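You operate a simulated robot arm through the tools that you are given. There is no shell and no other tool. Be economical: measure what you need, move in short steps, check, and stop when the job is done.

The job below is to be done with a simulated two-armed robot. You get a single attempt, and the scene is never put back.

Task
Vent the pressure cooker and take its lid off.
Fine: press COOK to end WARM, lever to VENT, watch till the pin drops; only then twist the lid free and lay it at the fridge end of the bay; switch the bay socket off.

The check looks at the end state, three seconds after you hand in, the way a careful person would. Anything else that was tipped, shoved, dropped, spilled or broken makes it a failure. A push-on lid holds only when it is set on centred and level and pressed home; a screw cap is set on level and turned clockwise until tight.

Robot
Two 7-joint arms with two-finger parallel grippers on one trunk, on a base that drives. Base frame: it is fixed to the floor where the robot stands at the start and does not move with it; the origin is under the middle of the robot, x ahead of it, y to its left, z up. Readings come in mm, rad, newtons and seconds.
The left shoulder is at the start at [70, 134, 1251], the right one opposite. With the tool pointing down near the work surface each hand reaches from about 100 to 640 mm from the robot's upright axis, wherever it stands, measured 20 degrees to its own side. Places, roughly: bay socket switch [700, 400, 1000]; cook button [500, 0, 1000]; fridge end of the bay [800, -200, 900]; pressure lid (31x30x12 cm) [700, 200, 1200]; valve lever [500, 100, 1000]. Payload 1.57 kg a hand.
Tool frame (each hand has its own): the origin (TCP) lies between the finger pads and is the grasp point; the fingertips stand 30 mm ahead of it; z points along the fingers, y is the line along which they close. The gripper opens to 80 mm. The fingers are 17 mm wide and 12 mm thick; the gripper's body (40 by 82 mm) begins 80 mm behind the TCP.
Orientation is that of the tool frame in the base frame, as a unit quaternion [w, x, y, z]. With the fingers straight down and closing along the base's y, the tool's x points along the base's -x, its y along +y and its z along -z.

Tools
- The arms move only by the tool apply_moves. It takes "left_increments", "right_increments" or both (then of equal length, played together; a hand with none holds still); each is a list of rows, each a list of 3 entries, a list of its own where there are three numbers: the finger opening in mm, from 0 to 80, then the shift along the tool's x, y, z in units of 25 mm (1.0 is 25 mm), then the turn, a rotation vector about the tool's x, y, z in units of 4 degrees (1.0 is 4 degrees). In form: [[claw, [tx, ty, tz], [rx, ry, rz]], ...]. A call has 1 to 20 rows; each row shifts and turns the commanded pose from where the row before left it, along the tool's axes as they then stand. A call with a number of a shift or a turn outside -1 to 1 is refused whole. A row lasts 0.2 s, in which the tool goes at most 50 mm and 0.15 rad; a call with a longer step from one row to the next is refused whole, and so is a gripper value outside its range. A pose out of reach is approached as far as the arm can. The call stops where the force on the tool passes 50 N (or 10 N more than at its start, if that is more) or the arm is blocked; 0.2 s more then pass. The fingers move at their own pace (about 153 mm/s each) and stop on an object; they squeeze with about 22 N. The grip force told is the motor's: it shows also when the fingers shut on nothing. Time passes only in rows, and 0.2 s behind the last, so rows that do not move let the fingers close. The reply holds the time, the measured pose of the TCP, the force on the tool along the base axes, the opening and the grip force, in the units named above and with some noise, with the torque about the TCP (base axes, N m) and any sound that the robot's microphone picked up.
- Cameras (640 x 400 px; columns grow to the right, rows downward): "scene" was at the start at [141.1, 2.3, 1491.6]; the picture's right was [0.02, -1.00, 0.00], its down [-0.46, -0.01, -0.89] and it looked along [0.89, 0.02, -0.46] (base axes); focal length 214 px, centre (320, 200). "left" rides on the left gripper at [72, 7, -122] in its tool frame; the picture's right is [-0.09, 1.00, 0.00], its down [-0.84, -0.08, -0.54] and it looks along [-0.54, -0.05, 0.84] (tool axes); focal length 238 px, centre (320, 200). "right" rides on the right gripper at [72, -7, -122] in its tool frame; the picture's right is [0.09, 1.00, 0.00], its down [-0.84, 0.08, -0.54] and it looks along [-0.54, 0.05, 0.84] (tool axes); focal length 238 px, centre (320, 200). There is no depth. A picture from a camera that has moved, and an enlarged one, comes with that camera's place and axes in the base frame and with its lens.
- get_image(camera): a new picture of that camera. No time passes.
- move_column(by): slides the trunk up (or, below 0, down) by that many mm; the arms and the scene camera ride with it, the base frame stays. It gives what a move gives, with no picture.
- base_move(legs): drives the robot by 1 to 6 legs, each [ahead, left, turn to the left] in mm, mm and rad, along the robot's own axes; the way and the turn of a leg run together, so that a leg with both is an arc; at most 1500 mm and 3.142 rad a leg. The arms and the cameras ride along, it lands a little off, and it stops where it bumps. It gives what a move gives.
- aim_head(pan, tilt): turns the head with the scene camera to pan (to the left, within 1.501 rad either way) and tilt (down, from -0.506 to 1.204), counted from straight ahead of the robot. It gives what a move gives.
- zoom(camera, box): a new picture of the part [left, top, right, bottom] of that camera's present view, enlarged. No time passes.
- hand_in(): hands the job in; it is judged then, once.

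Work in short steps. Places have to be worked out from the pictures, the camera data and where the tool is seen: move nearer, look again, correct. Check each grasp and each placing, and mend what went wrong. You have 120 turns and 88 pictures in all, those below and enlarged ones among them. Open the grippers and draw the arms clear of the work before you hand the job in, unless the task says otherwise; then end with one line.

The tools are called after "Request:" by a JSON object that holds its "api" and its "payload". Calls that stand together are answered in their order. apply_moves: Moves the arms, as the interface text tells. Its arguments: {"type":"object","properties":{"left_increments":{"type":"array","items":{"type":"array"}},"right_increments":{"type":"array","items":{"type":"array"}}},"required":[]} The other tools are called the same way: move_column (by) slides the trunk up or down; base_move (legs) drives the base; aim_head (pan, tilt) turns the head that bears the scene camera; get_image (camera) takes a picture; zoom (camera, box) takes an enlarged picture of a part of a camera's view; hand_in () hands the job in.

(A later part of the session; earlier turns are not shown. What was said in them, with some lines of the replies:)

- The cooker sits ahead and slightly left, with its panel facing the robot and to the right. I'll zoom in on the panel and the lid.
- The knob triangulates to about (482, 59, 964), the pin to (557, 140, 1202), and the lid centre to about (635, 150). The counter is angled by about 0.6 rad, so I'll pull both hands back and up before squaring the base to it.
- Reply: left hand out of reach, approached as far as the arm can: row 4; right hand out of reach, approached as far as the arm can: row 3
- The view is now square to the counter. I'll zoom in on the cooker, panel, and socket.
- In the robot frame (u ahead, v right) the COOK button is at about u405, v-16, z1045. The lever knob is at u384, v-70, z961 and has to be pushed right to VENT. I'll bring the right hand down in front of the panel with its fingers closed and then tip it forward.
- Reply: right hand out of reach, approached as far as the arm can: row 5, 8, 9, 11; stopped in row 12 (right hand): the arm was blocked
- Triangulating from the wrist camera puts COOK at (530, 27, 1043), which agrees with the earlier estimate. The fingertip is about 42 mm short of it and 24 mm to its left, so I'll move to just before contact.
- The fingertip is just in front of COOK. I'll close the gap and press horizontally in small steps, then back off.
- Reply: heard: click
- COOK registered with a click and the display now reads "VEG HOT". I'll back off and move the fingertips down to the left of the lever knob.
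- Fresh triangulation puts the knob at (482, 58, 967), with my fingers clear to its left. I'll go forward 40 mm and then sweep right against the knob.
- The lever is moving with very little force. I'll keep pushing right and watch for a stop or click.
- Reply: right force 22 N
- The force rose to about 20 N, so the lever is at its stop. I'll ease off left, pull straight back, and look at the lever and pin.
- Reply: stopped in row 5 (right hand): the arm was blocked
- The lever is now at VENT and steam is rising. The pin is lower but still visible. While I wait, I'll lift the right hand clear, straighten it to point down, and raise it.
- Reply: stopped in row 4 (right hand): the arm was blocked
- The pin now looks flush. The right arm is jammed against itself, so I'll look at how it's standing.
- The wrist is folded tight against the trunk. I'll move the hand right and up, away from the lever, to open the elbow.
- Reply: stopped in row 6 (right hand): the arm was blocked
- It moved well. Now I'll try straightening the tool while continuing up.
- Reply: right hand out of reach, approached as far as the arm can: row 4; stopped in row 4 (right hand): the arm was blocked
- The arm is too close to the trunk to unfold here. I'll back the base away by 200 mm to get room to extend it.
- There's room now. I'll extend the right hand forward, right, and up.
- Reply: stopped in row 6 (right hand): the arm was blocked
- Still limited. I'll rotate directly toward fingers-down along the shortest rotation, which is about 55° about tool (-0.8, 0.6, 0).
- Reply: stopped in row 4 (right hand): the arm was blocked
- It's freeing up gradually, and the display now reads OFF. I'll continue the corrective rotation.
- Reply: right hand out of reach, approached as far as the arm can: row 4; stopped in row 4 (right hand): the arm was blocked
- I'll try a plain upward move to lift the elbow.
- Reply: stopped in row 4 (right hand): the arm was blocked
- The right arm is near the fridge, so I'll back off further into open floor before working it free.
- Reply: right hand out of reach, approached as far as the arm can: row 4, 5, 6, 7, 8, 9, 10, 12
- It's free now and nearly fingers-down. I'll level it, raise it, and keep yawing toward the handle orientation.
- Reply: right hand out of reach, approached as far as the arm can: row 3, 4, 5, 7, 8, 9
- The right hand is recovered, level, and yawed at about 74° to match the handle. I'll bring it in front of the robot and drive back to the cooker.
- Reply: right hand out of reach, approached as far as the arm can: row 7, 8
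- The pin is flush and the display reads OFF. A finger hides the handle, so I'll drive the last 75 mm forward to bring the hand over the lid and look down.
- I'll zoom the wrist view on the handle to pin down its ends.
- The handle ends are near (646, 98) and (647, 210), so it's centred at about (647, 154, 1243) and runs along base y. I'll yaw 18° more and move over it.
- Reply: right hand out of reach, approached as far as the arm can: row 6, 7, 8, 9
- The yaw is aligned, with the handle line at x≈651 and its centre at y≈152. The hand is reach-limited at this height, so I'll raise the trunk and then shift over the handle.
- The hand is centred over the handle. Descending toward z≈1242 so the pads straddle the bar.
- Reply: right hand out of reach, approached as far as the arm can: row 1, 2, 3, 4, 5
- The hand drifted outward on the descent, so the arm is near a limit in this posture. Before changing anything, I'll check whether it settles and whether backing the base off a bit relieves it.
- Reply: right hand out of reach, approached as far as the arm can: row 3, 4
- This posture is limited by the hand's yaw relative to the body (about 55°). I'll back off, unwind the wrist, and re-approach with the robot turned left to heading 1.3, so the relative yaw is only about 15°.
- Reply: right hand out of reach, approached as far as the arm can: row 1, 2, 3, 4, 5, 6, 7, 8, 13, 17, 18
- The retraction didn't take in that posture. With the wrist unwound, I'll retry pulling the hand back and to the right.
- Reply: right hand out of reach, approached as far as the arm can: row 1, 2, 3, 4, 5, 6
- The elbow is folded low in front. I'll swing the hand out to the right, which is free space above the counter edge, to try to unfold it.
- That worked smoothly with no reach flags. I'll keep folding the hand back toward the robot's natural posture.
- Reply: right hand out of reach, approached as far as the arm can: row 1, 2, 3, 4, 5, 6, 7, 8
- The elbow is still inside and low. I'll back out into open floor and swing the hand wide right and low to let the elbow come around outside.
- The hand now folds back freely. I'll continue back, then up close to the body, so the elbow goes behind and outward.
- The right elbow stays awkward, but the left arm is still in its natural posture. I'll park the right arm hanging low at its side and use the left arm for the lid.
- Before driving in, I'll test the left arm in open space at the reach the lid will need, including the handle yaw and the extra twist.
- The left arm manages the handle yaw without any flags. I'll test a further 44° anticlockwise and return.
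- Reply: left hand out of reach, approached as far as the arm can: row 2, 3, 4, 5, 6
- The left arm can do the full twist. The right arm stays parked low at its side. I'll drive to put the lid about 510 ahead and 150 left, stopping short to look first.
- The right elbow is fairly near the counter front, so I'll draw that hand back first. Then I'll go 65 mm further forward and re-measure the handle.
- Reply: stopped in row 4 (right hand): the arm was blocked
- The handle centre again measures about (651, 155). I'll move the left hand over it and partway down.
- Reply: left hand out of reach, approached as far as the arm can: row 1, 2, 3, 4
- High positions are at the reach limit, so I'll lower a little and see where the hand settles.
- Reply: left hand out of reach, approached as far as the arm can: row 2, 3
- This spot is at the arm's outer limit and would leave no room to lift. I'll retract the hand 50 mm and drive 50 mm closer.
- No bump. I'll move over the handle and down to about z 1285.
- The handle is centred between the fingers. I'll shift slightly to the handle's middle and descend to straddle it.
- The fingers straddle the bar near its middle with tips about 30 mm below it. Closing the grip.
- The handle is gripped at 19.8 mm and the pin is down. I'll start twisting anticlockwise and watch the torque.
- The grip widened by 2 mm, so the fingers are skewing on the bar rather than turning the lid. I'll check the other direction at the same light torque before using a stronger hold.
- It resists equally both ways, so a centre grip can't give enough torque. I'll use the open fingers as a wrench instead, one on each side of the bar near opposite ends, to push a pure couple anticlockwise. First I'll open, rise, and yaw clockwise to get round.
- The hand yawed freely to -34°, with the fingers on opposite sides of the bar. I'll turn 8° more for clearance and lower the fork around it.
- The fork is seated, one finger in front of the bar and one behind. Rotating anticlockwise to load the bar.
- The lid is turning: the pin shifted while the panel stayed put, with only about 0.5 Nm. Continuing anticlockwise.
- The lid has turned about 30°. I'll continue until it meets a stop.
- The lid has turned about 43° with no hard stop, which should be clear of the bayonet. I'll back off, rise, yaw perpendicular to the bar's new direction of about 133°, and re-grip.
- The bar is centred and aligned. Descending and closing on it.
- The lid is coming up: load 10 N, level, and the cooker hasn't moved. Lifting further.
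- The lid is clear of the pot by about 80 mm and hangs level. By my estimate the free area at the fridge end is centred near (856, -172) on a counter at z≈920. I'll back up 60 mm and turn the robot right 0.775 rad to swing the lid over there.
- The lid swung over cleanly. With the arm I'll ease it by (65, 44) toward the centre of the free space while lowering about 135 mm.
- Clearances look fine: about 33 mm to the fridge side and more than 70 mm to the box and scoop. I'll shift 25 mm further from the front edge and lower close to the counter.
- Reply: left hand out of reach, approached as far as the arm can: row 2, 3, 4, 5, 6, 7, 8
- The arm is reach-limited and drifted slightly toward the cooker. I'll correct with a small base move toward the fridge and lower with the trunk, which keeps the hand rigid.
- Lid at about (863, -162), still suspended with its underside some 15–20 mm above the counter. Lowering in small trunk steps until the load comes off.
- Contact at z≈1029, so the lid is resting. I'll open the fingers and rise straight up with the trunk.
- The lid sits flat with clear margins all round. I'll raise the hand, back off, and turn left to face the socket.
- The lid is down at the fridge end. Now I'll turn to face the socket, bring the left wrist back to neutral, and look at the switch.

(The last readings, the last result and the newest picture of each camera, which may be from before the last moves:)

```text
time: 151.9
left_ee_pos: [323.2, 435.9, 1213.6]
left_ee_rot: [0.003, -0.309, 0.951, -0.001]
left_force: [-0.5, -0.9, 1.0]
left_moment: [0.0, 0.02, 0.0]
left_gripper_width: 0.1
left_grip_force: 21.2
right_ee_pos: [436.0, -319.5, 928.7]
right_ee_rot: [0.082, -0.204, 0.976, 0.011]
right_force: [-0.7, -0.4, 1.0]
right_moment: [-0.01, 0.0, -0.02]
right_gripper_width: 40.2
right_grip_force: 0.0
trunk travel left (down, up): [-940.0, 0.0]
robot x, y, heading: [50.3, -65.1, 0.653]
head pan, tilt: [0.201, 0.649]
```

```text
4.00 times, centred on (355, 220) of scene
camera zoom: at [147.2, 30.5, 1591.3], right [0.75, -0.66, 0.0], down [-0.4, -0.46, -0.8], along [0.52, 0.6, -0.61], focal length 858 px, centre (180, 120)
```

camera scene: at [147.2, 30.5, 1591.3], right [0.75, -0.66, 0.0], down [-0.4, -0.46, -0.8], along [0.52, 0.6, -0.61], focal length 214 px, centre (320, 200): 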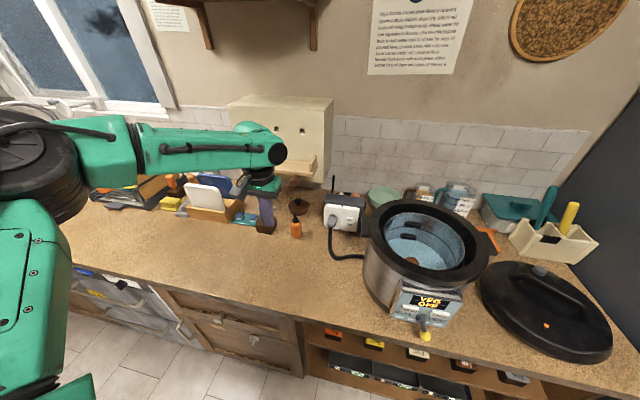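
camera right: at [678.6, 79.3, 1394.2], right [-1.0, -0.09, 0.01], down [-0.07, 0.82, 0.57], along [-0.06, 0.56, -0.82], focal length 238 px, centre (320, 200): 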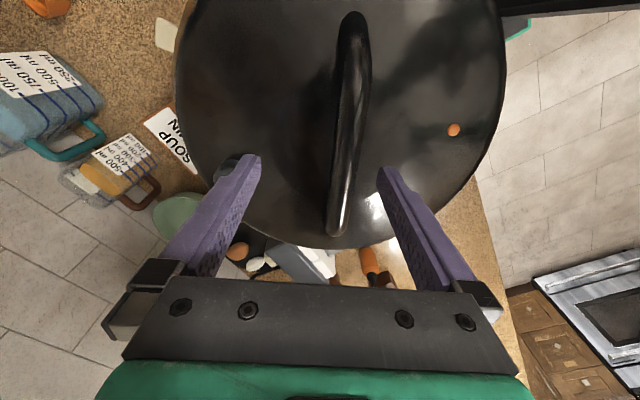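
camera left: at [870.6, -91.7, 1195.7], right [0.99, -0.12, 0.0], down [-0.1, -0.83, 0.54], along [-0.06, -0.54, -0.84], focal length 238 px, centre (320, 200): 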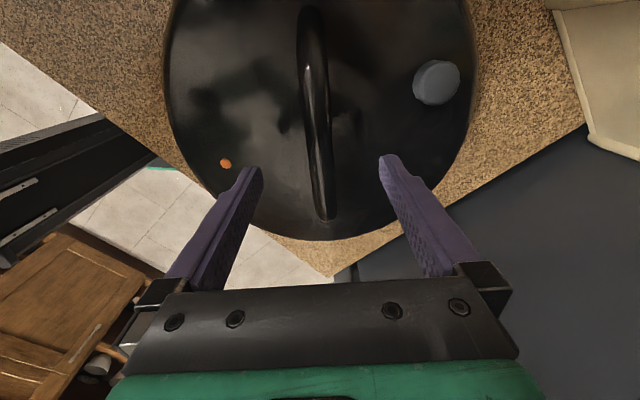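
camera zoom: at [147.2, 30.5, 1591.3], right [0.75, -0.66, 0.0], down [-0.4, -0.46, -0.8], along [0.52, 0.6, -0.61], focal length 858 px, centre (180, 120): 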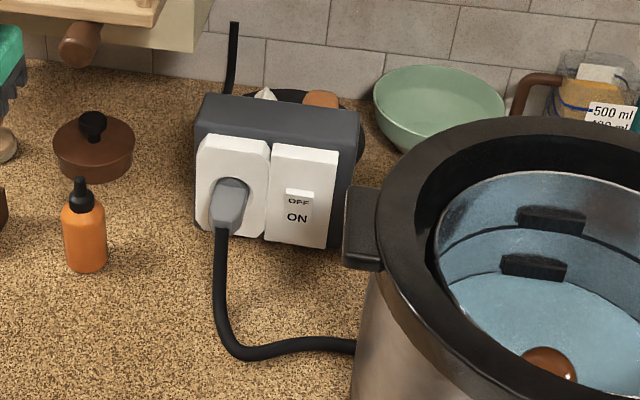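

The OFF half (top of the rocker) is at roughly (630, 409, 1032). Before closing in, I'll swing the parked right arm further out so its elbow can't reach the cooker panel.

Request:
{"api": "apply_moves", "payload": {"right_increments": [[40, [0, -0.9, 0], [0, 0, 0]], [40, [0, -0.9, 0], [0, 0, 0]], [40, [0, -0.9, 0], [0, 0, 0]], [40, [0, -0.9, 0], [0, 0, 0]], [40, [0, -0.9, 0], [0, 0, 0]], [40, [0, -0.9, 0], [0, 0, 0]]]}}

Request:
{"api": "aim_head", "payload": {"pan": -0.3, "tilt": 1.1}}

Request:
{"api": "get_image", "payload": {"camera": "scene"}}

```text
time: 153.3
left_ee_pos: [323.2, 434.5, 1214.6]
left_ee_rot: [0.001, -0.31, 0.951, 0.001]
left_force: [0.9, 0.5, -0.5]
left_moment: [0.0, -0.03, 0.0]
left_gripper_width: 0.0
left_grip_force: 21.7
right_ee_pos: [489.4, -444.1, 930.1]
right_ee_rot: [0.082, -0.205, 0.975, 0.013]
right_force: [-0.8, -0.1, 0.9]
right_moment: [0.03, 0.01, 0.03]
right_gripper_width: 40.3
right_grip_force: 0.0
trunk travel left (down, up): [-940.0, 0.0]
robot x, y, heading: [48.7, -67.3, 0.648]
head pan, tilt: [0.201, 0.649]
```

```text
time: 154.2
left_ee_pos: [323.0, 435.6, 1214.6]
left_ee_rot: [0.002, -0.309, 0.951, 0.0]
left_force: [0.5, 0.0, 0.3]
left_moment: [-0.02, -0.02, 0.0]
left_gripper_width: 0.0
left_grip_force: 20.6
right_ee_pos: [489.5, -442.9, 931.8]
right_ee_rot: [0.082, -0.204, 0.976, 0.011]
right_force: [0.2, 0.5, 0.7]
right_moment: [0.0, -0.01, 0.0]
right_gripper_width: 40.1
right_grip_force: 0.0
trunk travel left (down, up): [-940.0, 0.0]
robot x, y, heading: [50.7, -65.3, 0.657]
head pan, tilt: [-0.3, 1.1]
```

```text
20 pictures are left
camera scene: at [149.1, -12.9, 1557.1], right [0.34, -0.94, 0.0], down [-0.84, -0.31, -0.45], along [0.43, 0.16, -0.89], focal length 214 px, centre (320, 200)
```

scene: 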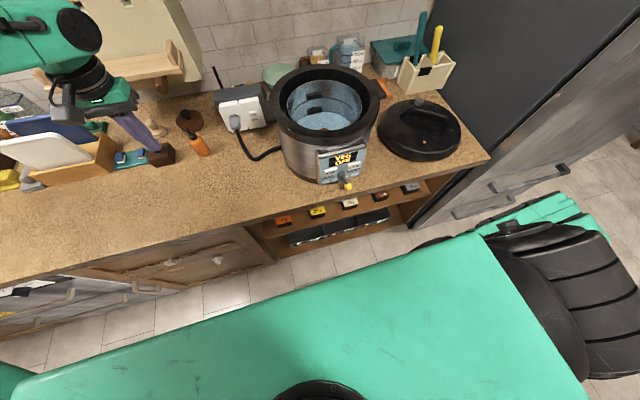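

The right elbow is now well out of the way. I'll yaw the left hand 20° clockwise and tip it 32° forward so it approaches the switch from the left of the cooker lug. Then I'll drive in.

Request:
{"api": "apply_moves", "payload": {"left_increments": [[0, [0, 0, 0], [0, 0, 1]], [0, [0, 0, 0], [0, 0, 1]], [0, [0, 0, 0], [0, 0, 1]], [0, [0, 0, 0], [0, 0, 1]], [0, [0, 0, 0], [0, 0, 1]], [0, [0, 0, 0], [0, -1, 0]], [0, [0, 0, 0], [0, -1, 0]], [0, [0, 0, 0], [0, -1, 0]], [0, [0, 0, 0], [0, -1, 0]], [0, [0, 0, 0], [0, -1, 0]], [0, [0, 0, 0], [0, -1, 0]], [0, [0, 0, 0], [0, -1, 0]], [0, [0, 0, 0], [0, -1, 0]]]}}

Request:
{"api": "base_move", "payload": {"legs": [[110, -75, 0]]}}

Request:
{"api": "get_image", "payload": {"camera": "left"}}

```text
time: 157.0
left_ee_pos: [321.9, 436.0, 1213.8]
left_ee_rot: [0.276, -0.134, 0.951, 0.039]
left_force: [-0.2, -1.5, 0.0]
left_moment: [0.0, 0.0, 0.01]
left_gripper_width: 0.0
left_grip_force: 21.2
right_ee_pos: [488.8, -442.5, 931.8]
right_ee_rot: [0.082, -0.204, 0.975, 0.012]
right_force: [-0.4, -0.2, 0.6]
right_moment: [0.03, 0.01, 0.01]
right_gripper_width: 40.0
right_grip_force: 0.0
trunk travel left (down, up): [-940.0, 0.0]
robot x, y, heading: [52.2, -65.8, 0.649]
head pan, tilt: [-0.3, 1.1]
```

```text
time: 158.3
left_ee_pos: [453.2, 443.4, 1215.5]
left_ee_rot: [0.276, -0.134, 0.951, 0.038]
left_force: [0.1, 0.3, 0.5]
left_moment: [0.01, 0.0, 0.0]
left_gripper_width: 0.0
left_grip_force: 21.5
right_ee_pos: [621.0, -437.2, 932.2]
right_ee_rot: [0.083, -0.203, 0.976, 0.011]
right_force: [-1.0, -0.3, 0.0]
right_moment: [-0.02, -0.02, 0.01]
right_gripper_width: 40.1
right_grip_force: 0.0
trunk travel left (down, up): [-940.0, 0.0]
robot x, y, heading: [184.8, -57.3, 0.651]
head pan, tilt: [-0.3, 1.1]
```

```text
19 pictures are left
camera left: at [331.0, 413.8, 1279.8], right [-0.2, 0.98, 0.05], down [0.42, 0.04, 0.91], along [0.88, 0.2, -0.42], focal length 238 px, centre (320, 200)
```

left: 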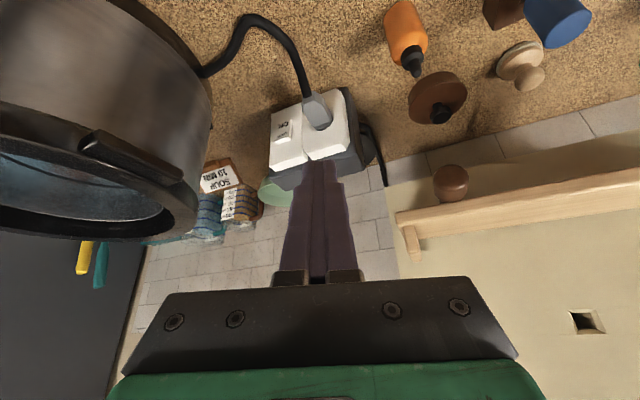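

Request:
{"api": "zoom", "payload": {"camera": "left", "box": [250, 80, 370, 200]}}

```text
3.33 times, centred on (310, 140) of left
camera zoom: at [331.0, 413.8, 1279.8], right [-0.2, 0.98, 0.05], down [0.42, 0.04, 0.91], along [0.88, 0.2, -0.42], focal length 794 px, centre (353, 400)
```

zoom: 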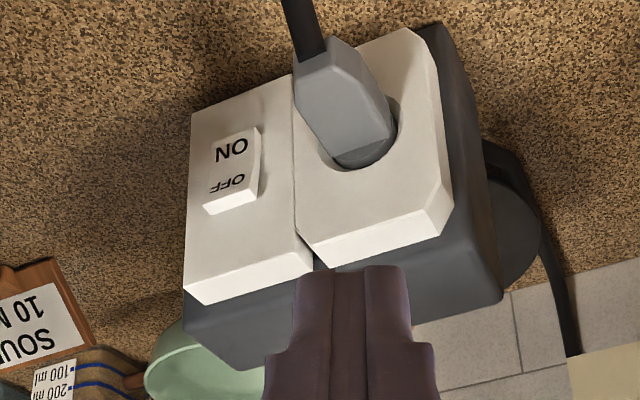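

OFF triangulates consistently from several views to about (655, 429, 1006), with its half standing proud. I'll creep 30 mm closer and bring the fingertips to about 40 mm in front of it.

Request:
{"api": "base_move", "payload": {"legs": [[30, 0, 0]]}}

Request:
{"api": "apply_moves", "payload": {"left_increments": [[0, [0.05, -0.4, 0.84], [0, 0, 0]], [0, [0.05, -0.4, 0.84], [0, 0, 0]], [0, [0.05, -0.4, 0.84], [0, 0, 0]], [0, [0.05, -0.4, 0.84], [0, 0, 0]], [0, [0.05, -0.4, 0.84], [0, 0, 0]], [0, [0.05, -0.4, 0.84], [0, 0, 0]], [0, [0.05, -0.4, 0.84], [0, 0, 0]], [0, [0.05, -0.4, 0.84], [0, 0, 0]]]}}

Request:
{"api": "get_image", "payload": {"camera": "left"}}

```text
time: 159.2
left_ee_pos: [476.3, 456.9, 1217.0]
left_ee_rot: [0.277, -0.133, 0.951, 0.04]
left_force: [-0.6, 0.0, 0.0]
left_moment: [0.04, -0.02, 0.05]
left_gripper_width: 0.3
left_grip_force: 21.4
right_ee_pos: [643.8, -422.6, 931.0]
right_ee_rot: [0.084, -0.203, 0.975, 0.014]
right_force: [-0.3, 0.0, 1.2]
right_moment: [0.04, -0.02, 0.02]
right_gripper_width: 39.9
right_grip_force: 0.0
trunk travel left (down, up): [-940.0, 0.0]
robot x, y, heading: [206.2, -40.0, 0.652]
head pan, tilt: [-0.3, 1.1]
```

```text
time: 160.9
left_ee_pos: [576.0, 405.1, 1071.8]
left_ee_rot: [0.275, -0.134, 0.951, 0.039]
left_force: [-0.2, -0.1, -0.4]
left_moment: [0.0, 0.01, -0.03]
left_gripper_width: 0.0
left_grip_force: 21.4
left hand out of reach, approached as far as the arm can: row 8
right_ee_pos: [647.6, -419.3, 930.0]
right_ee_rot: [0.081, -0.204, 0.976, 0.012]
right_force: [0.2, 0.4, -0.4]
right_moment: [0.03, -0.03, -0.01]
right_gripper_width: 39.8
right_grip_force: 0.1
trunk travel left (down, up): [-940.0, 0.0]
robot x, y, heading: [207.8, -41.0, 0.646]
head pan, tilt: [-0.3, 1.1]
```

```text
17 pictures are left
camera left: at [453.3, 376.9, 1136.4], right [-0.2, 0.98, 0.05], down [0.42, 0.04, 0.9], along [0.88, 0.2, -0.42], focal length 238 px, centre (320, 200)
```

left: 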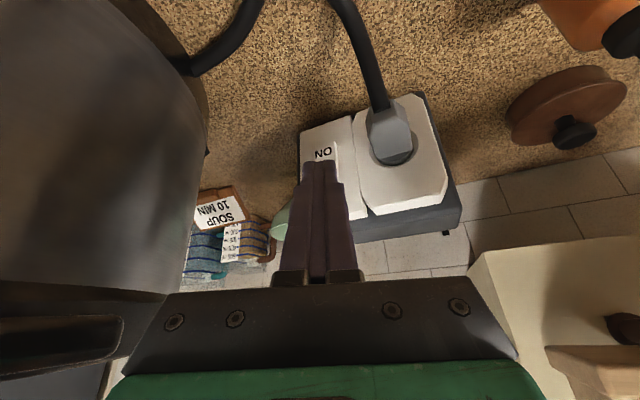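

The fingertips line up with the rocker. Refined estimates are ON (649, 429, 988) and OFF about 15 mm above it. Next I'll move to about 15 mm in front of OFF.

Request:
{"api": "apply_moves", "payload": {"left_increments": [[0, [-0.11, -0.09, 0.58], [0, 0, 0]], [0, [-0.11, -0.09, 0.58], [0, 0, 0]], [0, [-0.11, -0.09, 0.58], [0, 0, 0]], [0, [-0.1, -0.1, 0.56], [0, 0, 0]]]}}

Request:
{"api": "get_image", "payload": {"camera": "left"}}

```text
time: 161.9
left_ee_pos: [574.8, 406.1, 1072.5]
left_ee_rot: [0.275, -0.133, 0.951, 0.037]
left_force: [-0.3, 0.1, -0.2]
left_moment: [-0.02, -0.01, 0.01]
left_gripper_width: 0.0
left_grip_force: 21.2
left hand out of reach, approached as far as the arm can: row 1, 2, 3, 4
right_ee_pos: [645.6, -419.5, 929.6]
right_ee_rot: [0.082, -0.203, 0.976, 0.012]
right_force: [0.5, 0.5, -0.5]
right_moment: [-0.02, 0.02, -0.01]
right_gripper_width: 40.0
right_grip_force: 0.0
trunk travel left (down, up): [-940.0, 0.0]
robot x, y, heading: [207.4, -41.2, 0.646]
head pan, tilt: [-0.3, 1.1]
```

```text
16 pictures are left
camera left: at [452.4, 377.4, 1136.7], right [-0.2, 0.98, 0.05], down [0.42, 0.04, 0.9], along [0.88, 0.2, -0.42], focal length 238 px, centre (320, 200)
```

left: 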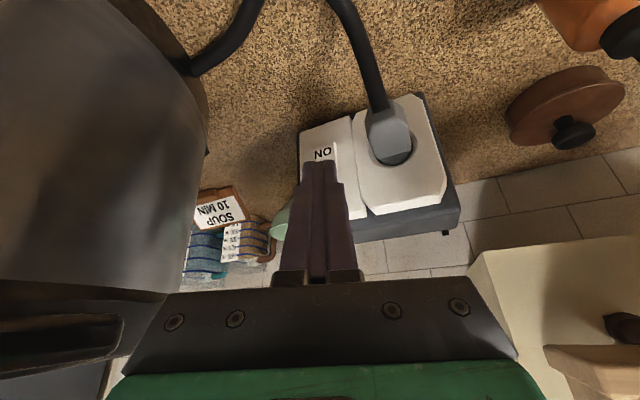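

The arm is at its limit in this posture. I'll lower the trunk 43 mm, which is rigid, to get the height, and then try advancing horizontally.

Request:
{"api": "move_column", "payload": {"by": -43}}

Request:
{"api": "apply_moves", "payload": {"left_increments": [[0, [-0.3, -0.1, 0.24], [0, 0, 0]], [0, [-0.3, -0.1, 0.24], [0, 0, 0]], [0, [-0.3, -0.1, 0.24], [0, 0, 0]]]}}

```text
time: 162.8
left_ee_pos: [574.7, 406.2, 1028.9]
left_ee_rot: [0.275, -0.133, 0.952, 0.038]
left_force: [0.1, 0.6, -0.4]
left_moment: [0.0, 0.0, 0.02]
left_gripper_width: 0.0
left_grip_force: 21.0
right_ee_pos: [646.6, -419.9, 888.3]
right_ee_rot: [0.082, -0.204, 0.976, 0.012]
right_force: [0.3, -0.1, -0.6]
right_moment: [-0.01, -0.03, 0.01]
right_gripper_width: 40.0
right_grip_force: 0.0
trunk travel left (down, up): [-897.0, 43.0]
robot x, y, heading: [205.4, -39.7, 0.65]
head pan, tilt: [-0.3, 1.1]
```

```text
time: 163.6
left_ee_pos: [585.9, 406.9, 1041.2]
left_ee_rot: [0.275, -0.134, 0.951, 0.038]
left_force: [0.1, 0.4, 0.1]
left_moment: [0.01, 0.02, 0.0]
left_gripper_width: 0.0
left_grip_force: 21.3
left hand out of reach, approached as far as the arm can: row 1, 2, 3
right_ee_pos: [645.7, -420.5, 889.4]
right_ee_rot: [0.083, -0.203, 0.976, 0.012]
right_force: [-0.4, 0.1, 0.2]
right_moment: [0.0, -0.02, -0.04]
right_gripper_width: 39.9
right_grip_force: 0.1
trunk travel left (down, up): [-897.0, 43.0]
robot x, y, heading: [209.3, -39.5, 0.65]
head pan, tilt: [-0.3, 1.1]
```

It only advances while rising, so this is an extension limit below shoulder height. I'll raise the hand relative to the shoulder, then lower the trunk to compensate.

Request:
{"api": "apply_moves", "payload": {"left_increments": [[0, [-0.43, 0, -0.68], [0, 0, 0]], [0, [-0.43, 0, -0.68], [0, 0, 0]], [0, [-0.43, 0, -0.68], [0, 0, 0]], [0, [-0.43, 0, -0.68], [0, 0, 0]], [0, [-0.43, 0, -0.68], [0, 0, 0]], [0, [-0.43, 0, -0.68], [0, 0, 0]]]}}

Request:
{"api": "move_column", "payload": {"by": -130}}

Request:
{"api": "apply_moves", "payload": {"left_increments": [[0, [-0.2, 0, 0.13], [0, 0, 0]], [0, [-0.2, 0, 0.13], [0, 0, 0]], [0, [-0.2, 0, 0.13], [0, 0, 0]]]}}

Request:
{"api": "get_image", "payload": {"camera": "left"}}

```text
time: 165.0
left_ee_pos: [584.1, 406.4, 1162.1]
left_ee_rot: [0.274, -0.134, 0.952, 0.038]
left_force: [-0.2, 0.3, 0.2]
left_moment: [-0.01, -0.02, -0.01]
left_gripper_width: 0.0
left_grip_force: 21.7
right_ee_pos: [645.9, -421.0, 887.7]
right_ee_rot: [0.083, -0.204, 0.975, 0.012]
right_force: [-0.3, 0.2, -0.4]
right_moment: [0.01, 0.0, -0.04]
right_gripper_width: 39.6
right_grip_force: 0.1
trunk travel left (down, up): [-897.0, 43.0]
robot x, y, heading: [208.7, -39.7, 0.649]
head pan, tilt: [-0.3, 1.1]
```

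```text
time: 166.6
left_ee_pos: [584.4, 408.2, 1031.2]
left_ee_rot: [0.276, -0.133, 0.951, 0.039]
left_force: [-0.6, 0.2, 0.3]
left_moment: [0.06, -0.02, 0.02]
left_gripper_width: 0.0
left_grip_force: 20.9
right_ee_pos: [646.9, -419.5, 758.5]
right_ee_rot: [0.083, -0.204, 0.975, 0.012]
right_force: [-0.8, -0.1, -0.3]
right_moment: [0.03, 0.01, 0.02]
right_gripper_width: 40.2
right_grip_force: 0.1
trunk travel left (down, up): [-767.0, 173.0]
robot x, y, heading: [208.8, -40.3, 0.655]
head pan, tilt: [-0.3, 1.1]
```

```text
time: 167.4
left_ee_pos: [602.5, 413.1, 1031.0]
left_ee_rot: [0.275, -0.134, 0.951, 0.038]
left_force: [1.2, 0.7, 0.0]
left_moment: [-0.01, 0.0, 0.03]
left_gripper_width: 0.2
left_grip_force: 21.2
right_ee_pos: [646.6, -419.5, 757.6]
right_ee_rot: [0.081, -0.204, 0.976, 0.012]
right_force: [-0.3, -0.9, 0.5]
right_moment: [-0.02, -0.05, 0.03]
right_gripper_width: 40.0
right_grip_force: 0.0
trunk travel left (down, up): [-767.0, 173.0]
robot x, y, heading: [204.2, -39.0, 0.65]
head pan, tilt: [-0.3, 1.1]
```

```text
15 pictures are left
camera left: at [479.8, 384.0, 1095.8], right [-0.2, 0.98, 0.05], down [0.42, 0.04, 0.9], along [0.88, 0.2, -0.42], focal length 238 px, centre (320, 200)
```

left: 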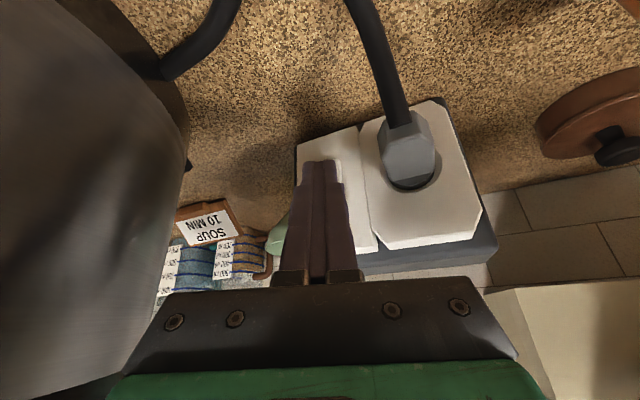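

Good, now it advances freely. The tips cover the rocker's upper half, so I'll close the remaining 25 mm in small steps and watch for contact and a click.

Request:
{"api": "apply_moves", "payload": {"left_increments": [[0, [-0.21, -0.05, 0.16], [0, 0, 0]], [0, [-0.21, -0.05, 0.16], [0, 0, 0]], [0, [-0.21, -0.05, 0.16], [0, 0, 0]], [0, [-0.1, 0, 0.07], [0, 0, 0]], [0, [-0.1, 0, 0.07], [0, 0, 0]]]}}

Request:
{"api": "zoom", "payload": {"camera": "left", "box": [240, 90, 420, 250]}}

```text
time: 168.6
left_ee_pos: [628.7, 416.6, 1029.0]
left_ee_rot: [0.275, -0.134, 0.951, 0.039]
left_force: [0.2, 0.1, -0.3]
left_moment: [0.01, 0.02, 0.04]
left_gripper_width: 0.0
left_grip_force: 21.1
right_ee_pos: [647.2, -420.2, 758.4]
right_ee_rot: [0.082, -0.204, 0.976, 0.012]
right_force: [-0.1, 0.4, 1.4]
right_moment: [-0.01, -0.05, -0.01]
right_gripper_width: 40.0
right_grip_force: 0.1
trunk travel left (down, up): [-767.0, 173.0]
robot x, y, heading: [209.7, -40.9, 0.65]
head pan, tilt: [-0.3, 1.1]
```

```text
2.50 times, centred on (330, 170) of left
camera zoom: at [505.3, 387.6, 1093.7], right [-0.2, 0.98, 0.05], down [0.42, 0.04, 0.9], along [0.88, 0.2, -0.42], focal length 596 px, centre (295, 275)
```

zoom: 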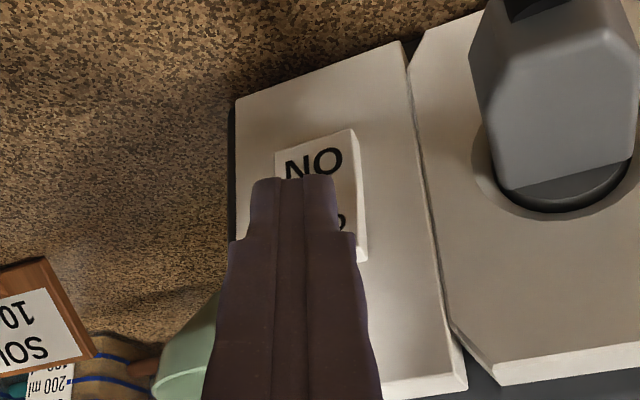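

There's no contact yet. The tips sit slightly low and right of the OFF half, so I'll raise 9 mm, shift left 4 mm, and then press along the face normal.

Request:
{"api": "apply_moves", "payload": {"left_increments": [[0, [-0.19, 0.15, -0.3], [0, 0, 0]], [0, [-0.08, 0.04, 0.05], [0, 0, 0]], [0, [-0.08, 0.04, 0.05], [0, 0, 0]], [0, [-0.08, 0.04, 0.05], [0, 0, 0]], [0, [-0.08, 0.04, 0.05], [0, 0, 0]]]}}

Request:
{"api": "zoom", "payload": {"camera": "left", "box": [240, 90, 420, 250]}}

```text
time: 169.8
left_ee_pos: [632.2, 423.7, 1038.1]
left_ee_rot: [0.274, -0.134, 0.952, 0.039]
left_force: [-12.3, -8.8, -3.6]
left_moment: [-0.2, 0.3, 0.04]
left_gripper_width: 0.0
left_grip_force: 21.1
right_ee_pos: [644.8, -419.8, 758.4]
right_ee_rot: [0.083, -0.204, 0.975, 0.012]
right_force: [-0.9, 1.1, 0.5]
right_moment: [-0.02, -0.02, 0.01]
right_gripper_width: 39.9
right_grip_force: 0.1
trunk travel left (down, up): [-767.0, 173.0]
robot x, y, heading: [204.7, -40.7, 0.649]
head pan, tilt: [-0.3, 1.1]
```

```text
2.50 times, centred on (330, 170) of left
camera zoom: at [509.1, 395.3, 1103.5], right [-0.2, 0.98, 0.05], down [0.43, 0.04, 0.9], along [0.88, 0.2, -0.43], focal length 596 px, centre (295, 275)
```

zoom: 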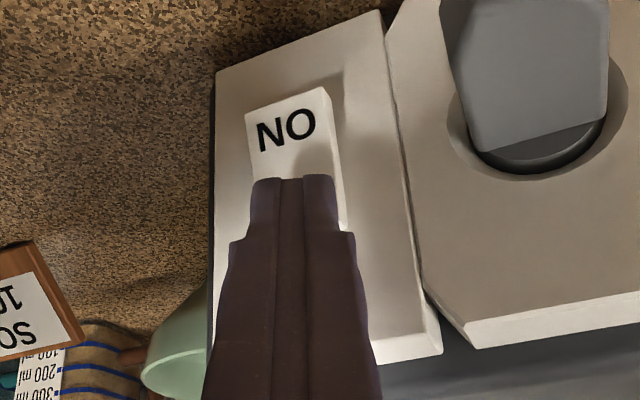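

There was contact at about 15 N, and the ON end now looks raised. I'll back off along the normal and inspect.

Request:
{"api": "apply_moves", "payload": {"left_increments": [[0, [0.3, -0.15, -0.2], [0, 0, 0]], [0, [0.6, -0.3, -0.4], [0, 0, 0]], [0, [0.6, -0.3, -0.4], [0, 0, 0]], [0, [0.6, 0, -0.7], [0, 0, 0]]]}}

Request:
{"api": "zoom", "payload": {"camera": "left", "box": [240, 60, 420, 220]}}

```text
time: 170.8
left_ee_pos: [573.9, 389.3, 1046.2]
left_ee_rot: [0.276, -0.134, 0.951, 0.037]
left_force: [0.2, -0.3, 0.5]
left_moment: [-0.04, 0.01, 0.02]
left_gripper_width: 0.2
left_grip_force: 21.0
right_ee_pos: [645.3, -420.2, 758.8]
right_ee_rot: [0.082, -0.203, 0.976, 0.012]
right_force: [-0.6, -0.3, 0.0]
right_moment: [0.01, -0.03, 0.02]
right_gripper_width: 40.2
right_grip_force: 0.0
trunk travel left (down, up): [-767.0, 173.0]
robot x, y, heading: [205.8, -38.2, 0.651]
head pan, tilt: [-0.3, 1.1]
```

```text
2.50 times, centred on (330, 140) of left
camera zoom: at [451.7, 361.0, 1111.0], right [-0.2, 0.98, 0.05], down [0.42, 0.04, 0.91], along [0.88, 0.2, -0.42], focal length 596 px, centre (295, 350)
```

zoom: 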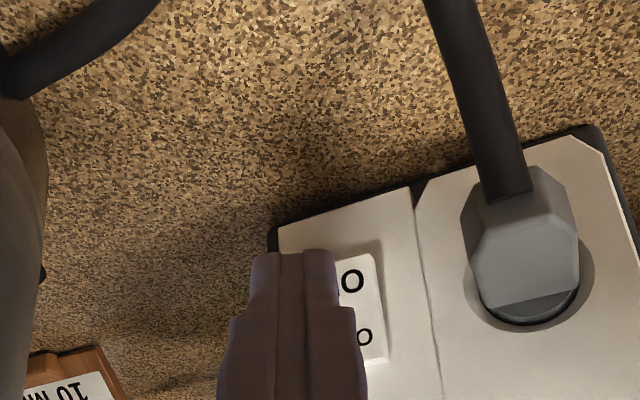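

The fingers hide the rocker from here. I'll lift clear and a bit left, then look from above.

Request:
{"api": "apply_moves", "payload": {"left_increments": [[0, [-0.3, 0.4, -0.68], [0, 0, 0]], [0, [-0.3, 0.4, -0.68], [0, 0, 0]], [0, [-0.3, 0.4, -0.68], [0, 0, 0]], [0, [-0.3, 0.4, -0.68], [0, 0, 0]], [0, [-0.3, 0.4, -0.68], [0, 0, 0]], [0, [0, 0.4, -0.8], [0, 0, 0]], [0, [0, 0.4, -0.8], [0, 0, 0]], [0, [0, 0.4, -0.8], [0, 0, 0]]]}}

Request:
{"api": "get_image", "payload": {"camera": "left"}}

```text
time: 172.6
left_ee_pos: [508.6, 454.9, 1189.3]
left_ee_rot: [0.276, -0.134, 0.951, 0.039]
left_force: [2.0, 0.6, -0.8]
left_moment: [-0.01, 0.01, 0.04]
left_gripper_width: 0.0
left_grip_force: 21.0
right_ee_pos: [646.0, -419.9, 759.2]
right_ee_rot: [0.081, -0.203, 0.976, 0.012]
right_force: [0.5, -0.2, 0.0]
right_moment: [-0.06, 0.01, -0.01]
right_gripper_width: 40.0
right_grip_force: 0.0
trunk travel left (down, up): [-767.0, 173.0]
robot x, y, heading: [208.2, -41.6, 0.65]
head pan, tilt: [-0.3, 1.1]
```

```text
11 pictures are left
camera left: at [385.8, 425.5, 1253.9], right [-0.2, 0.98, 0.05], down [0.42, 0.04, 0.91], along [0.88, 0.2, -0.42], focal length 238 px, centre (320, 200)
```

left: 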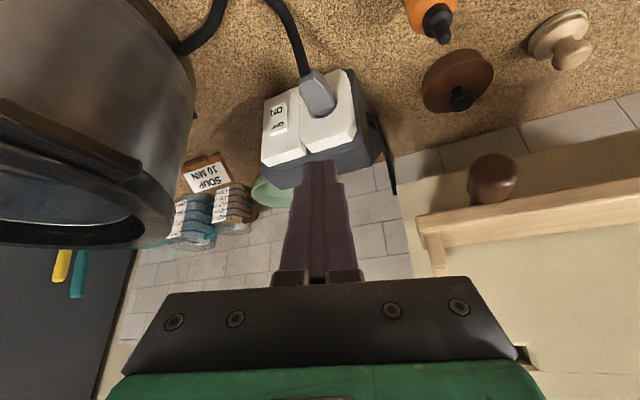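

Request:
{"api": "zoom", "payload": {"camera": "left", "box": [240, 60, 360, 180]}}

```text
3.33 times, centred on (300, 120) of left
camera zoom: at [385.8, 425.5, 1253.9], right [-0.2, 0.98, 0.05], down [0.42, 0.04, 0.91], along [0.88, 0.2, -0.42], focal length 794 px, centre (387, 467)
```

zoom: 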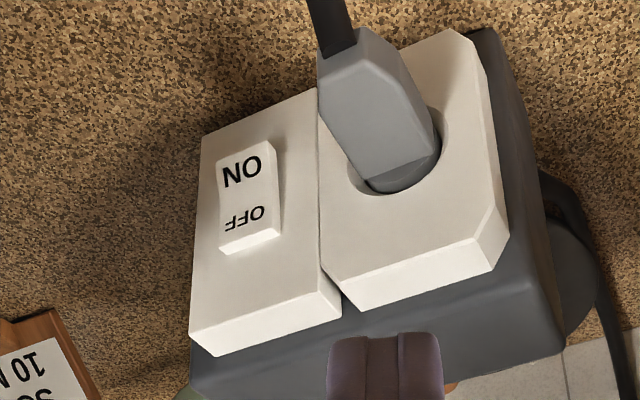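

The rocker's shape has changed, since OFF is less foreshortened. The cooker's display should tell for certain, so I'll check whether it's dark.

Request:
{"api": "aim_head", "payload": {"pan": -0.1, "tilt": 0.8}}

Request:
{"api": "get_image", "payload": {"camera": "scene"}}

```text
time: 173.4
left_ee_pos: [510.5, 454.6, 1187.8]
left_ee_rot: [0.274, -0.133, 0.952, 0.038]
left_force: [-0.1, 0.7, 0.3]
left_moment: [0.01, -0.02, 0.0]
left_gripper_width: 0.1
left_grip_force: 21.6
right_ee_pos: [647.2, -420.8, 758.0]
right_ee_rot: [0.083, -0.203, 0.976, 0.012]
right_force: [0.1, 0.7, -0.3]
right_moment: [0.02, 0.0, -0.05]
right_gripper_width: 39.8
right_grip_force: 0.1
trunk travel left (down, up): [-767.0, 173.0]
robot x, y, heading: [208.8, -40.4, 0.647]
head pan, tilt: [-0.099, 0.799]
```

```text
9 pictures are left
camera scene: at [316.0, 31.9, 1405.8], right [0.52, -0.85, 0.0], down [-0.61, -0.37, -0.7], along [0.59, 0.36, -0.72], focal length 214 px, centre (320, 200)
```

scene: 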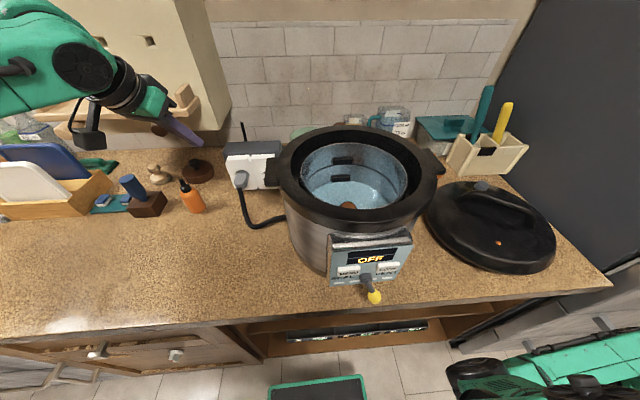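

The display is still lit and I heard no click, so the rocker flexed but didn't latch. I'll go back to the same spot and press about 6 mm deeper.

Request:
{"api": "apply_moves", "payload": {"left_increments": [[0, [0.04, -0.365, 0.86], [0, 0, 0]], [0, [0.04, -0.365, 0.86], [0, 0, 0]], [0, [0.04, -0.365, 0.86], [0, 0, 0]], [0, [0.04, -0.365, 0.86], [0, 0, 0]], [0, [0.04, -0.365, 0.86], [0, 0, 0]], [0, [0.04, -0.365, 0.86], [0, 0, 0]], [0, [0.04, -0.365, 0.86], [0, 0, 0]], [0, [0.04, -0.365, 0.86], [0, 0, 0]], [0, [0, 0, 0], [0, 0, 0]]]}}

```text
time: 175.4
left_ee_pos: [611.2, 408.4, 1039.0]
left_ee_rot: [0.276, -0.133, 0.951, 0.039]
left_force: [-0.4, 0.1, -0.9]
left_moment: [0.01, 0.0, 0.0]
left_gripper_width: 0.0
left_grip_force: 21.0
right_ee_pos: [647.8, -420.1, 758.7]
right_ee_rot: [0.082, -0.204, 0.976, 0.012]
right_force: [0.1, 0.5, 0.0]
right_moment: [0.0, 0.0, 0.01]
right_gripper_width: 39.9
right_grip_force: 0.0
trunk travel left (down, up): [-767.0, 173.0]
robot x, y, heading: [207.0, -41.8, 0.65]
head pan, tilt: [-0.099, 0.799]
```

I'm at the pre-press point (611, 408, 1039). Pressing along the normal with a deeper stroke.

Request:
{"api": "apply_moves", "payload": {"left_increments": [[0, [-0.156, 0.076, 0.1], [0, 0, 0]], [0, [-0.156, 0.076, 0.1], [0, 0, 0]], [0, [-0.156, 0.076, 0.1], [0, 0, 0]], [0, [-0.156, 0.076, 0.1], [0, 0, 0]], [0, [-0.08, 0.04, 0.05], [0, 0, 0]], [0, [-0.08, 0.04, 0.05], [0, 0, 0]], [0, [-0.08, 0.04, 0.05], [0, 0, 0]], [0, [-0.08, 0.04, 0.05], [0, 0, 0]], [0, [-0.08, 0.04, 0.05], [0, 0, 0]]]}}

Request:
{"api": "zoom", "payload": {"camera": "scene", "box": [300, 220, 440, 310]}}

```text
time: 177.4
left_ee_pos: [632.8, 423.6, 1038.9]
left_ee_rot: [0.273, -0.134, 0.952, 0.038]
left_force: [-17.8, -13.7, -7.4]
left_moment: [-0.44, 0.51, 0.01]
left_gripper_width: 0.0
left_grip_force: 21.5
right_ee_pos: [643.2, -421.1, 759.0]
right_ee_rot: [0.083, -0.203, 0.975, 0.012]
right_force: [-0.2, 0.8, -0.1]
right_moment: [-0.02, -0.01, -0.04]
right_gripper_width: 40.1
right_grip_force: 0.0
trunk travel left (down, up): [-767.0, 173.0]
robot x, y, heading: [206.4, -41.0, 0.651]
head pan, tilt: [-0.099, 0.799]
```

```text
4.44 times, centred on (370, 265) of scene
camera zoom: at [311.0, 28.5, 1406.2], right [0.52, -0.85, 0.0], down [-0.61, -0.37, -0.7], along [0.6, 0.37, -0.71], focal length 953 px, centre (98, -89)
```

zoom: 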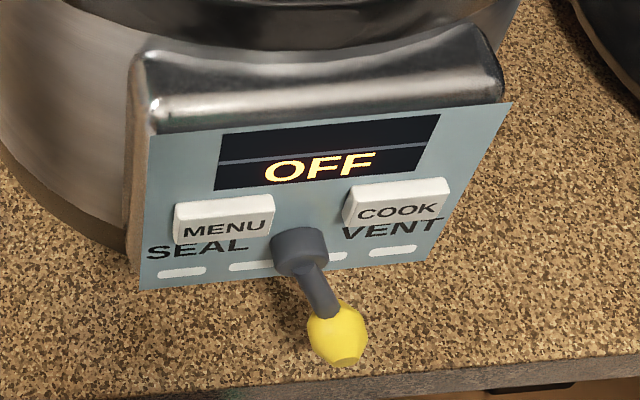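

The display changed from "VEG / OFF" to just "OFF" after the first press, and this press stopped rigidly at the same depth. So the rocker was already over to OFF. I'll back away and compare the rocker once more.

Request:
{"api": "apply_moves", "payload": {"left_increments": [[0, [0.3, -0.15, -0.2], [0, 0, 0]], [0, [0.5, -0.2, -0.4], [0, 0, 0]], [0, [0.3, 0.2, -0.6], [0, 0, 0]], [0, [-0.3, 0.4, -0.68], [0, 0, 0]], [0, [-0.3, 0.4, -0.68], [0, 0, 0]], [0, [-0.3, 0.4, -0.68], [0, 0, 0]], [0, [-0.3, 0.4, -0.68], [0, 0, 0]], [0, [0, 0.4, -0.8], [0, 0, 0]], [0, [0, 0.4, -0.8], [0, 0, 0]], [0, [0, 0.4, -0.8], [0, 0, 0]], [0, [0, 0, -0.8], [0, 0, 0]]]}}

Request:
{"api": "zoom", "payload": {"camera": "scene", "box": [215, 120, 295, 200]}}

Request:
{"api": "zoom", "payload": {"camera": "left", "box": [240, 60, 360, 180]}}

```text
time: 179.8
left_ee_pos: [528.6, 465.2, 1191.3]
left_ee_rot: [0.275, -0.134, 0.951, 0.038]
left_force: [0.7, -0.4, 0.4]
left_moment: [0.01, -0.03, -0.01]
left_gripper_width: 0.1
left_grip_force: 21.4
right_ee_pos: [645.6, -420.0, 758.4]
right_ee_rot: [0.082, -0.203, 0.976, 0.012]
right_force: [0.1, -0.4, -0.9]
right_moment: [0.02, -0.08, 0.0]
right_gripper_width: 40.1
right_grip_force: 0.0
trunk travel left (down, up): [-767.0, 173.0]
robot x, y, heading: [206.5, -41.1, 0.65]
head pan, tilt: [-0.099, 0.799]
```

```text
5.00 times, centred on (255, 160) of scene
camera zoom: at [315.0, 31.3, 1405.9], right [0.52, -0.85, 0.0], down [-0.61, -0.37, -0.7], along [0.59, 0.36, -0.72], focal length 1072 px, centre (645, 400)
```

zoom: 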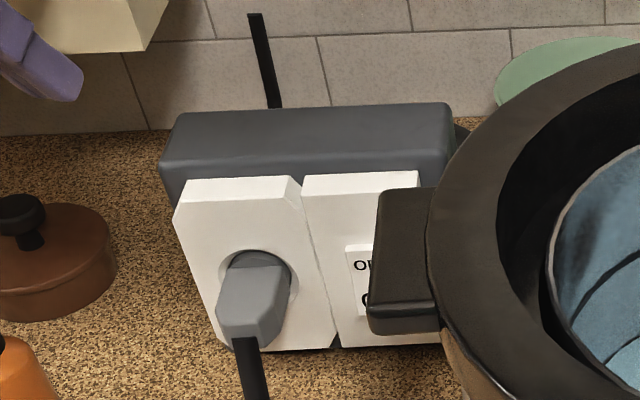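

```text
3.33 times, centred on (300, 120) of left
camera zoom: at [406.0, 436.6, 1256.2], right [-0.2, 0.98, 0.05], down [0.42, 0.04, 0.91], along [0.88, 0.2, -0.42], focal length 794 px, centre (387, 467)
```

zoom: 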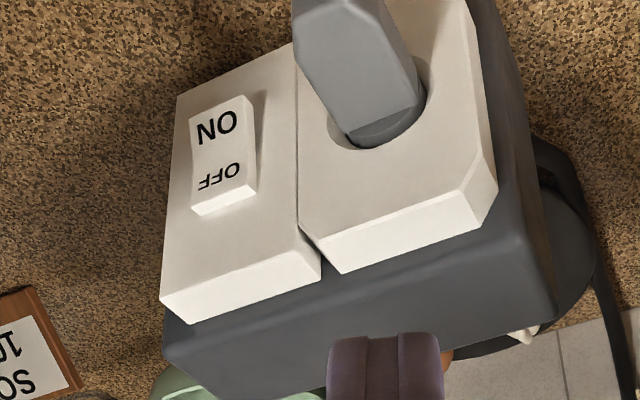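

The ON end now stands proud with a shadow and OFF is pushed in, so the socket is off. I'll open the grippers, back the robot away, and take a final look.

Request:
{"api": "base_move", "payload": {"legs": [[-250, 0, 0]]}}

Request:
{"api": "apply_moves", "payload": {"left_increments": [[80, [0, 0, 0], [0, 0, 0]], [80, [0, 0, 0], [0, 0, 0]], [80, [0, 0, 0], [0, 0, 0]]], "right_increments": [[80, [0, 0, 0], [0, 0, 0]], [80, [0, 0, 0], [0, 0, 0]], [80, [0, 0, 0], [0, 0, 0]]]}}

Request:
{"api": "get_image", "payload": {"camera": "scene"}}

```text
time: 181.6
left_ee_pos: [330.1, 316.0, 1189.4]
left_ee_rot: [0.275, -0.134, 0.951, 0.038]
left_force: [0.0, -0.2, 0.3]
left_moment: [-0.02, -0.02, -0.01]
left_gripper_width: 0.0
left_grip_force: 21.3
right_ee_pos: [447.4, -570.6, 758.2]
right_ee_rot: [0.081, -0.204, 0.976, 0.012]
right_force: [-0.5, -0.2, -0.8]
right_moment: [-0.01, 0.0, -0.01]
right_gripper_width: 40.2
right_grip_force: 0.0
trunk travel left (down, up): [-767.0, 173.0]
robot x, y, heading: [10.6, -189.0, 0.65]
head pan, tilt: [-0.099, 0.799]
```

```text
time: 182.4
left_ee_pos: [328.3, 314.1, 1190.7]
left_ee_rot: [0.274, -0.135, 0.951, 0.038]
left_force: [0.0, -0.7, 0.1]
left_moment: [0.02, -0.02, -0.01]
left_gripper_width: 80.1
left_grip_force: 0.1
right_ee_pos: [447.3, -570.5, 757.9]
right_ee_rot: [0.082, -0.205, 0.975, 0.013]
right_force: [-0.3, 0.3, -0.1]
right_moment: [-0.01, 0.0, -0.01]
right_gripper_width: 80.0
right_grip_force: 0.0
trunk travel left (down, up): [-767.0, 173.0]
robot x, y, heading: [9.5, -192.8, 0.654]
head pan, tilt: [-0.099, 0.799]
```

```text
5 pictures are left
camera scene: at [115.8, -120.1, 1405.9], right [0.52, -0.85, 0.0], down [-0.61, -0.38, -0.7], along [0.59, 0.37, -0.72], focal length 214 px, centre (320, 200)
```

scene: 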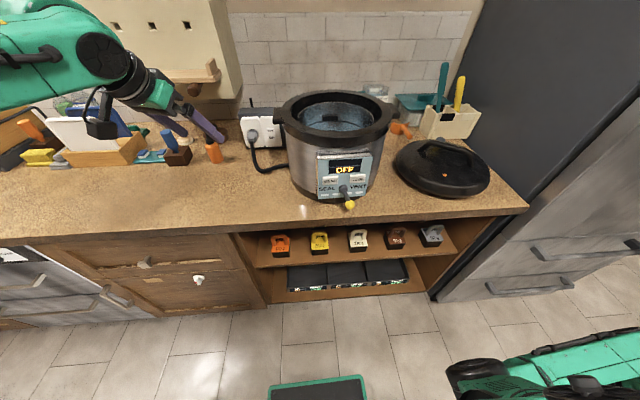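

Everything looks in place. One last zoom on the switch and panel before handing in.

Request:
{"api": "zoom", "payload": {"camera": "scene", "box": [230, 90, 390, 210]}}

Request:
{"api": "base_move", "payload": {"legs": [[-150, 0, 0]]}}

```text
3.33 times, centred on (310, 150) of scene
camera zoom: at [115.8, -120.1, 1405.9], right [0.52, -0.85, 0.0], down [-0.61, -0.38, -0.7], along [0.59, 0.37, -0.72], focal length 715 px, centre (353, 367)
```

zoom: 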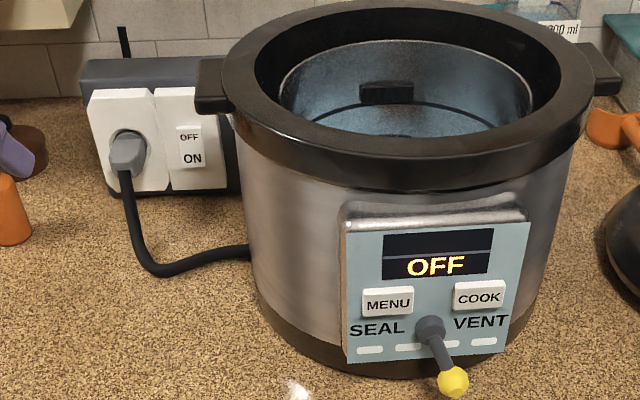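

```text
time: 183.8
left_ee_pos: [211.8, 224.7, 1188.9]
left_ee_rot: [0.275, -0.134, 0.951, 0.038]
left_force: [0.9, -0.4, -0.1]
left_moment: [-0.01, -0.03, 0.03]
left_gripper_width: 79.9
left_grip_force: 0.0
right_ee_pos: [328.4, -661.6, 757.9]
right_ee_rot: [0.081, -0.204, 0.975, 0.011]
right_force: [0.4, 0.0, 0.1]
right_moment: [-0.01, 0.01, 0.02]
right_gripper_width: 79.9
right_grip_force: 0.0
trunk travel left (down, up): [-767.0, 173.0]
robot x, y, heading: [-112.1, -282.0, 0.65]
head pan, tilt: [-0.099, 0.799]
```

The OFF half is now fully legible where it was foreshortened before, so the rocker has flipped. The lever is at VENT, the lid lies at the fridge end, and both arms are clear.

Request:
{"api": "hand_in", "payload": {}}

```text
The job is handed in.
```

I ended WARM, vented the cooker until the pin dropped, then twisted the lid off and laid it flat at the fridge end. The socket rocker is pressed to OFF, though I heard no click: I'm going by the rocker's changed tilt and the display dropping from "VEG / OFF" to a still-lit "OFF".
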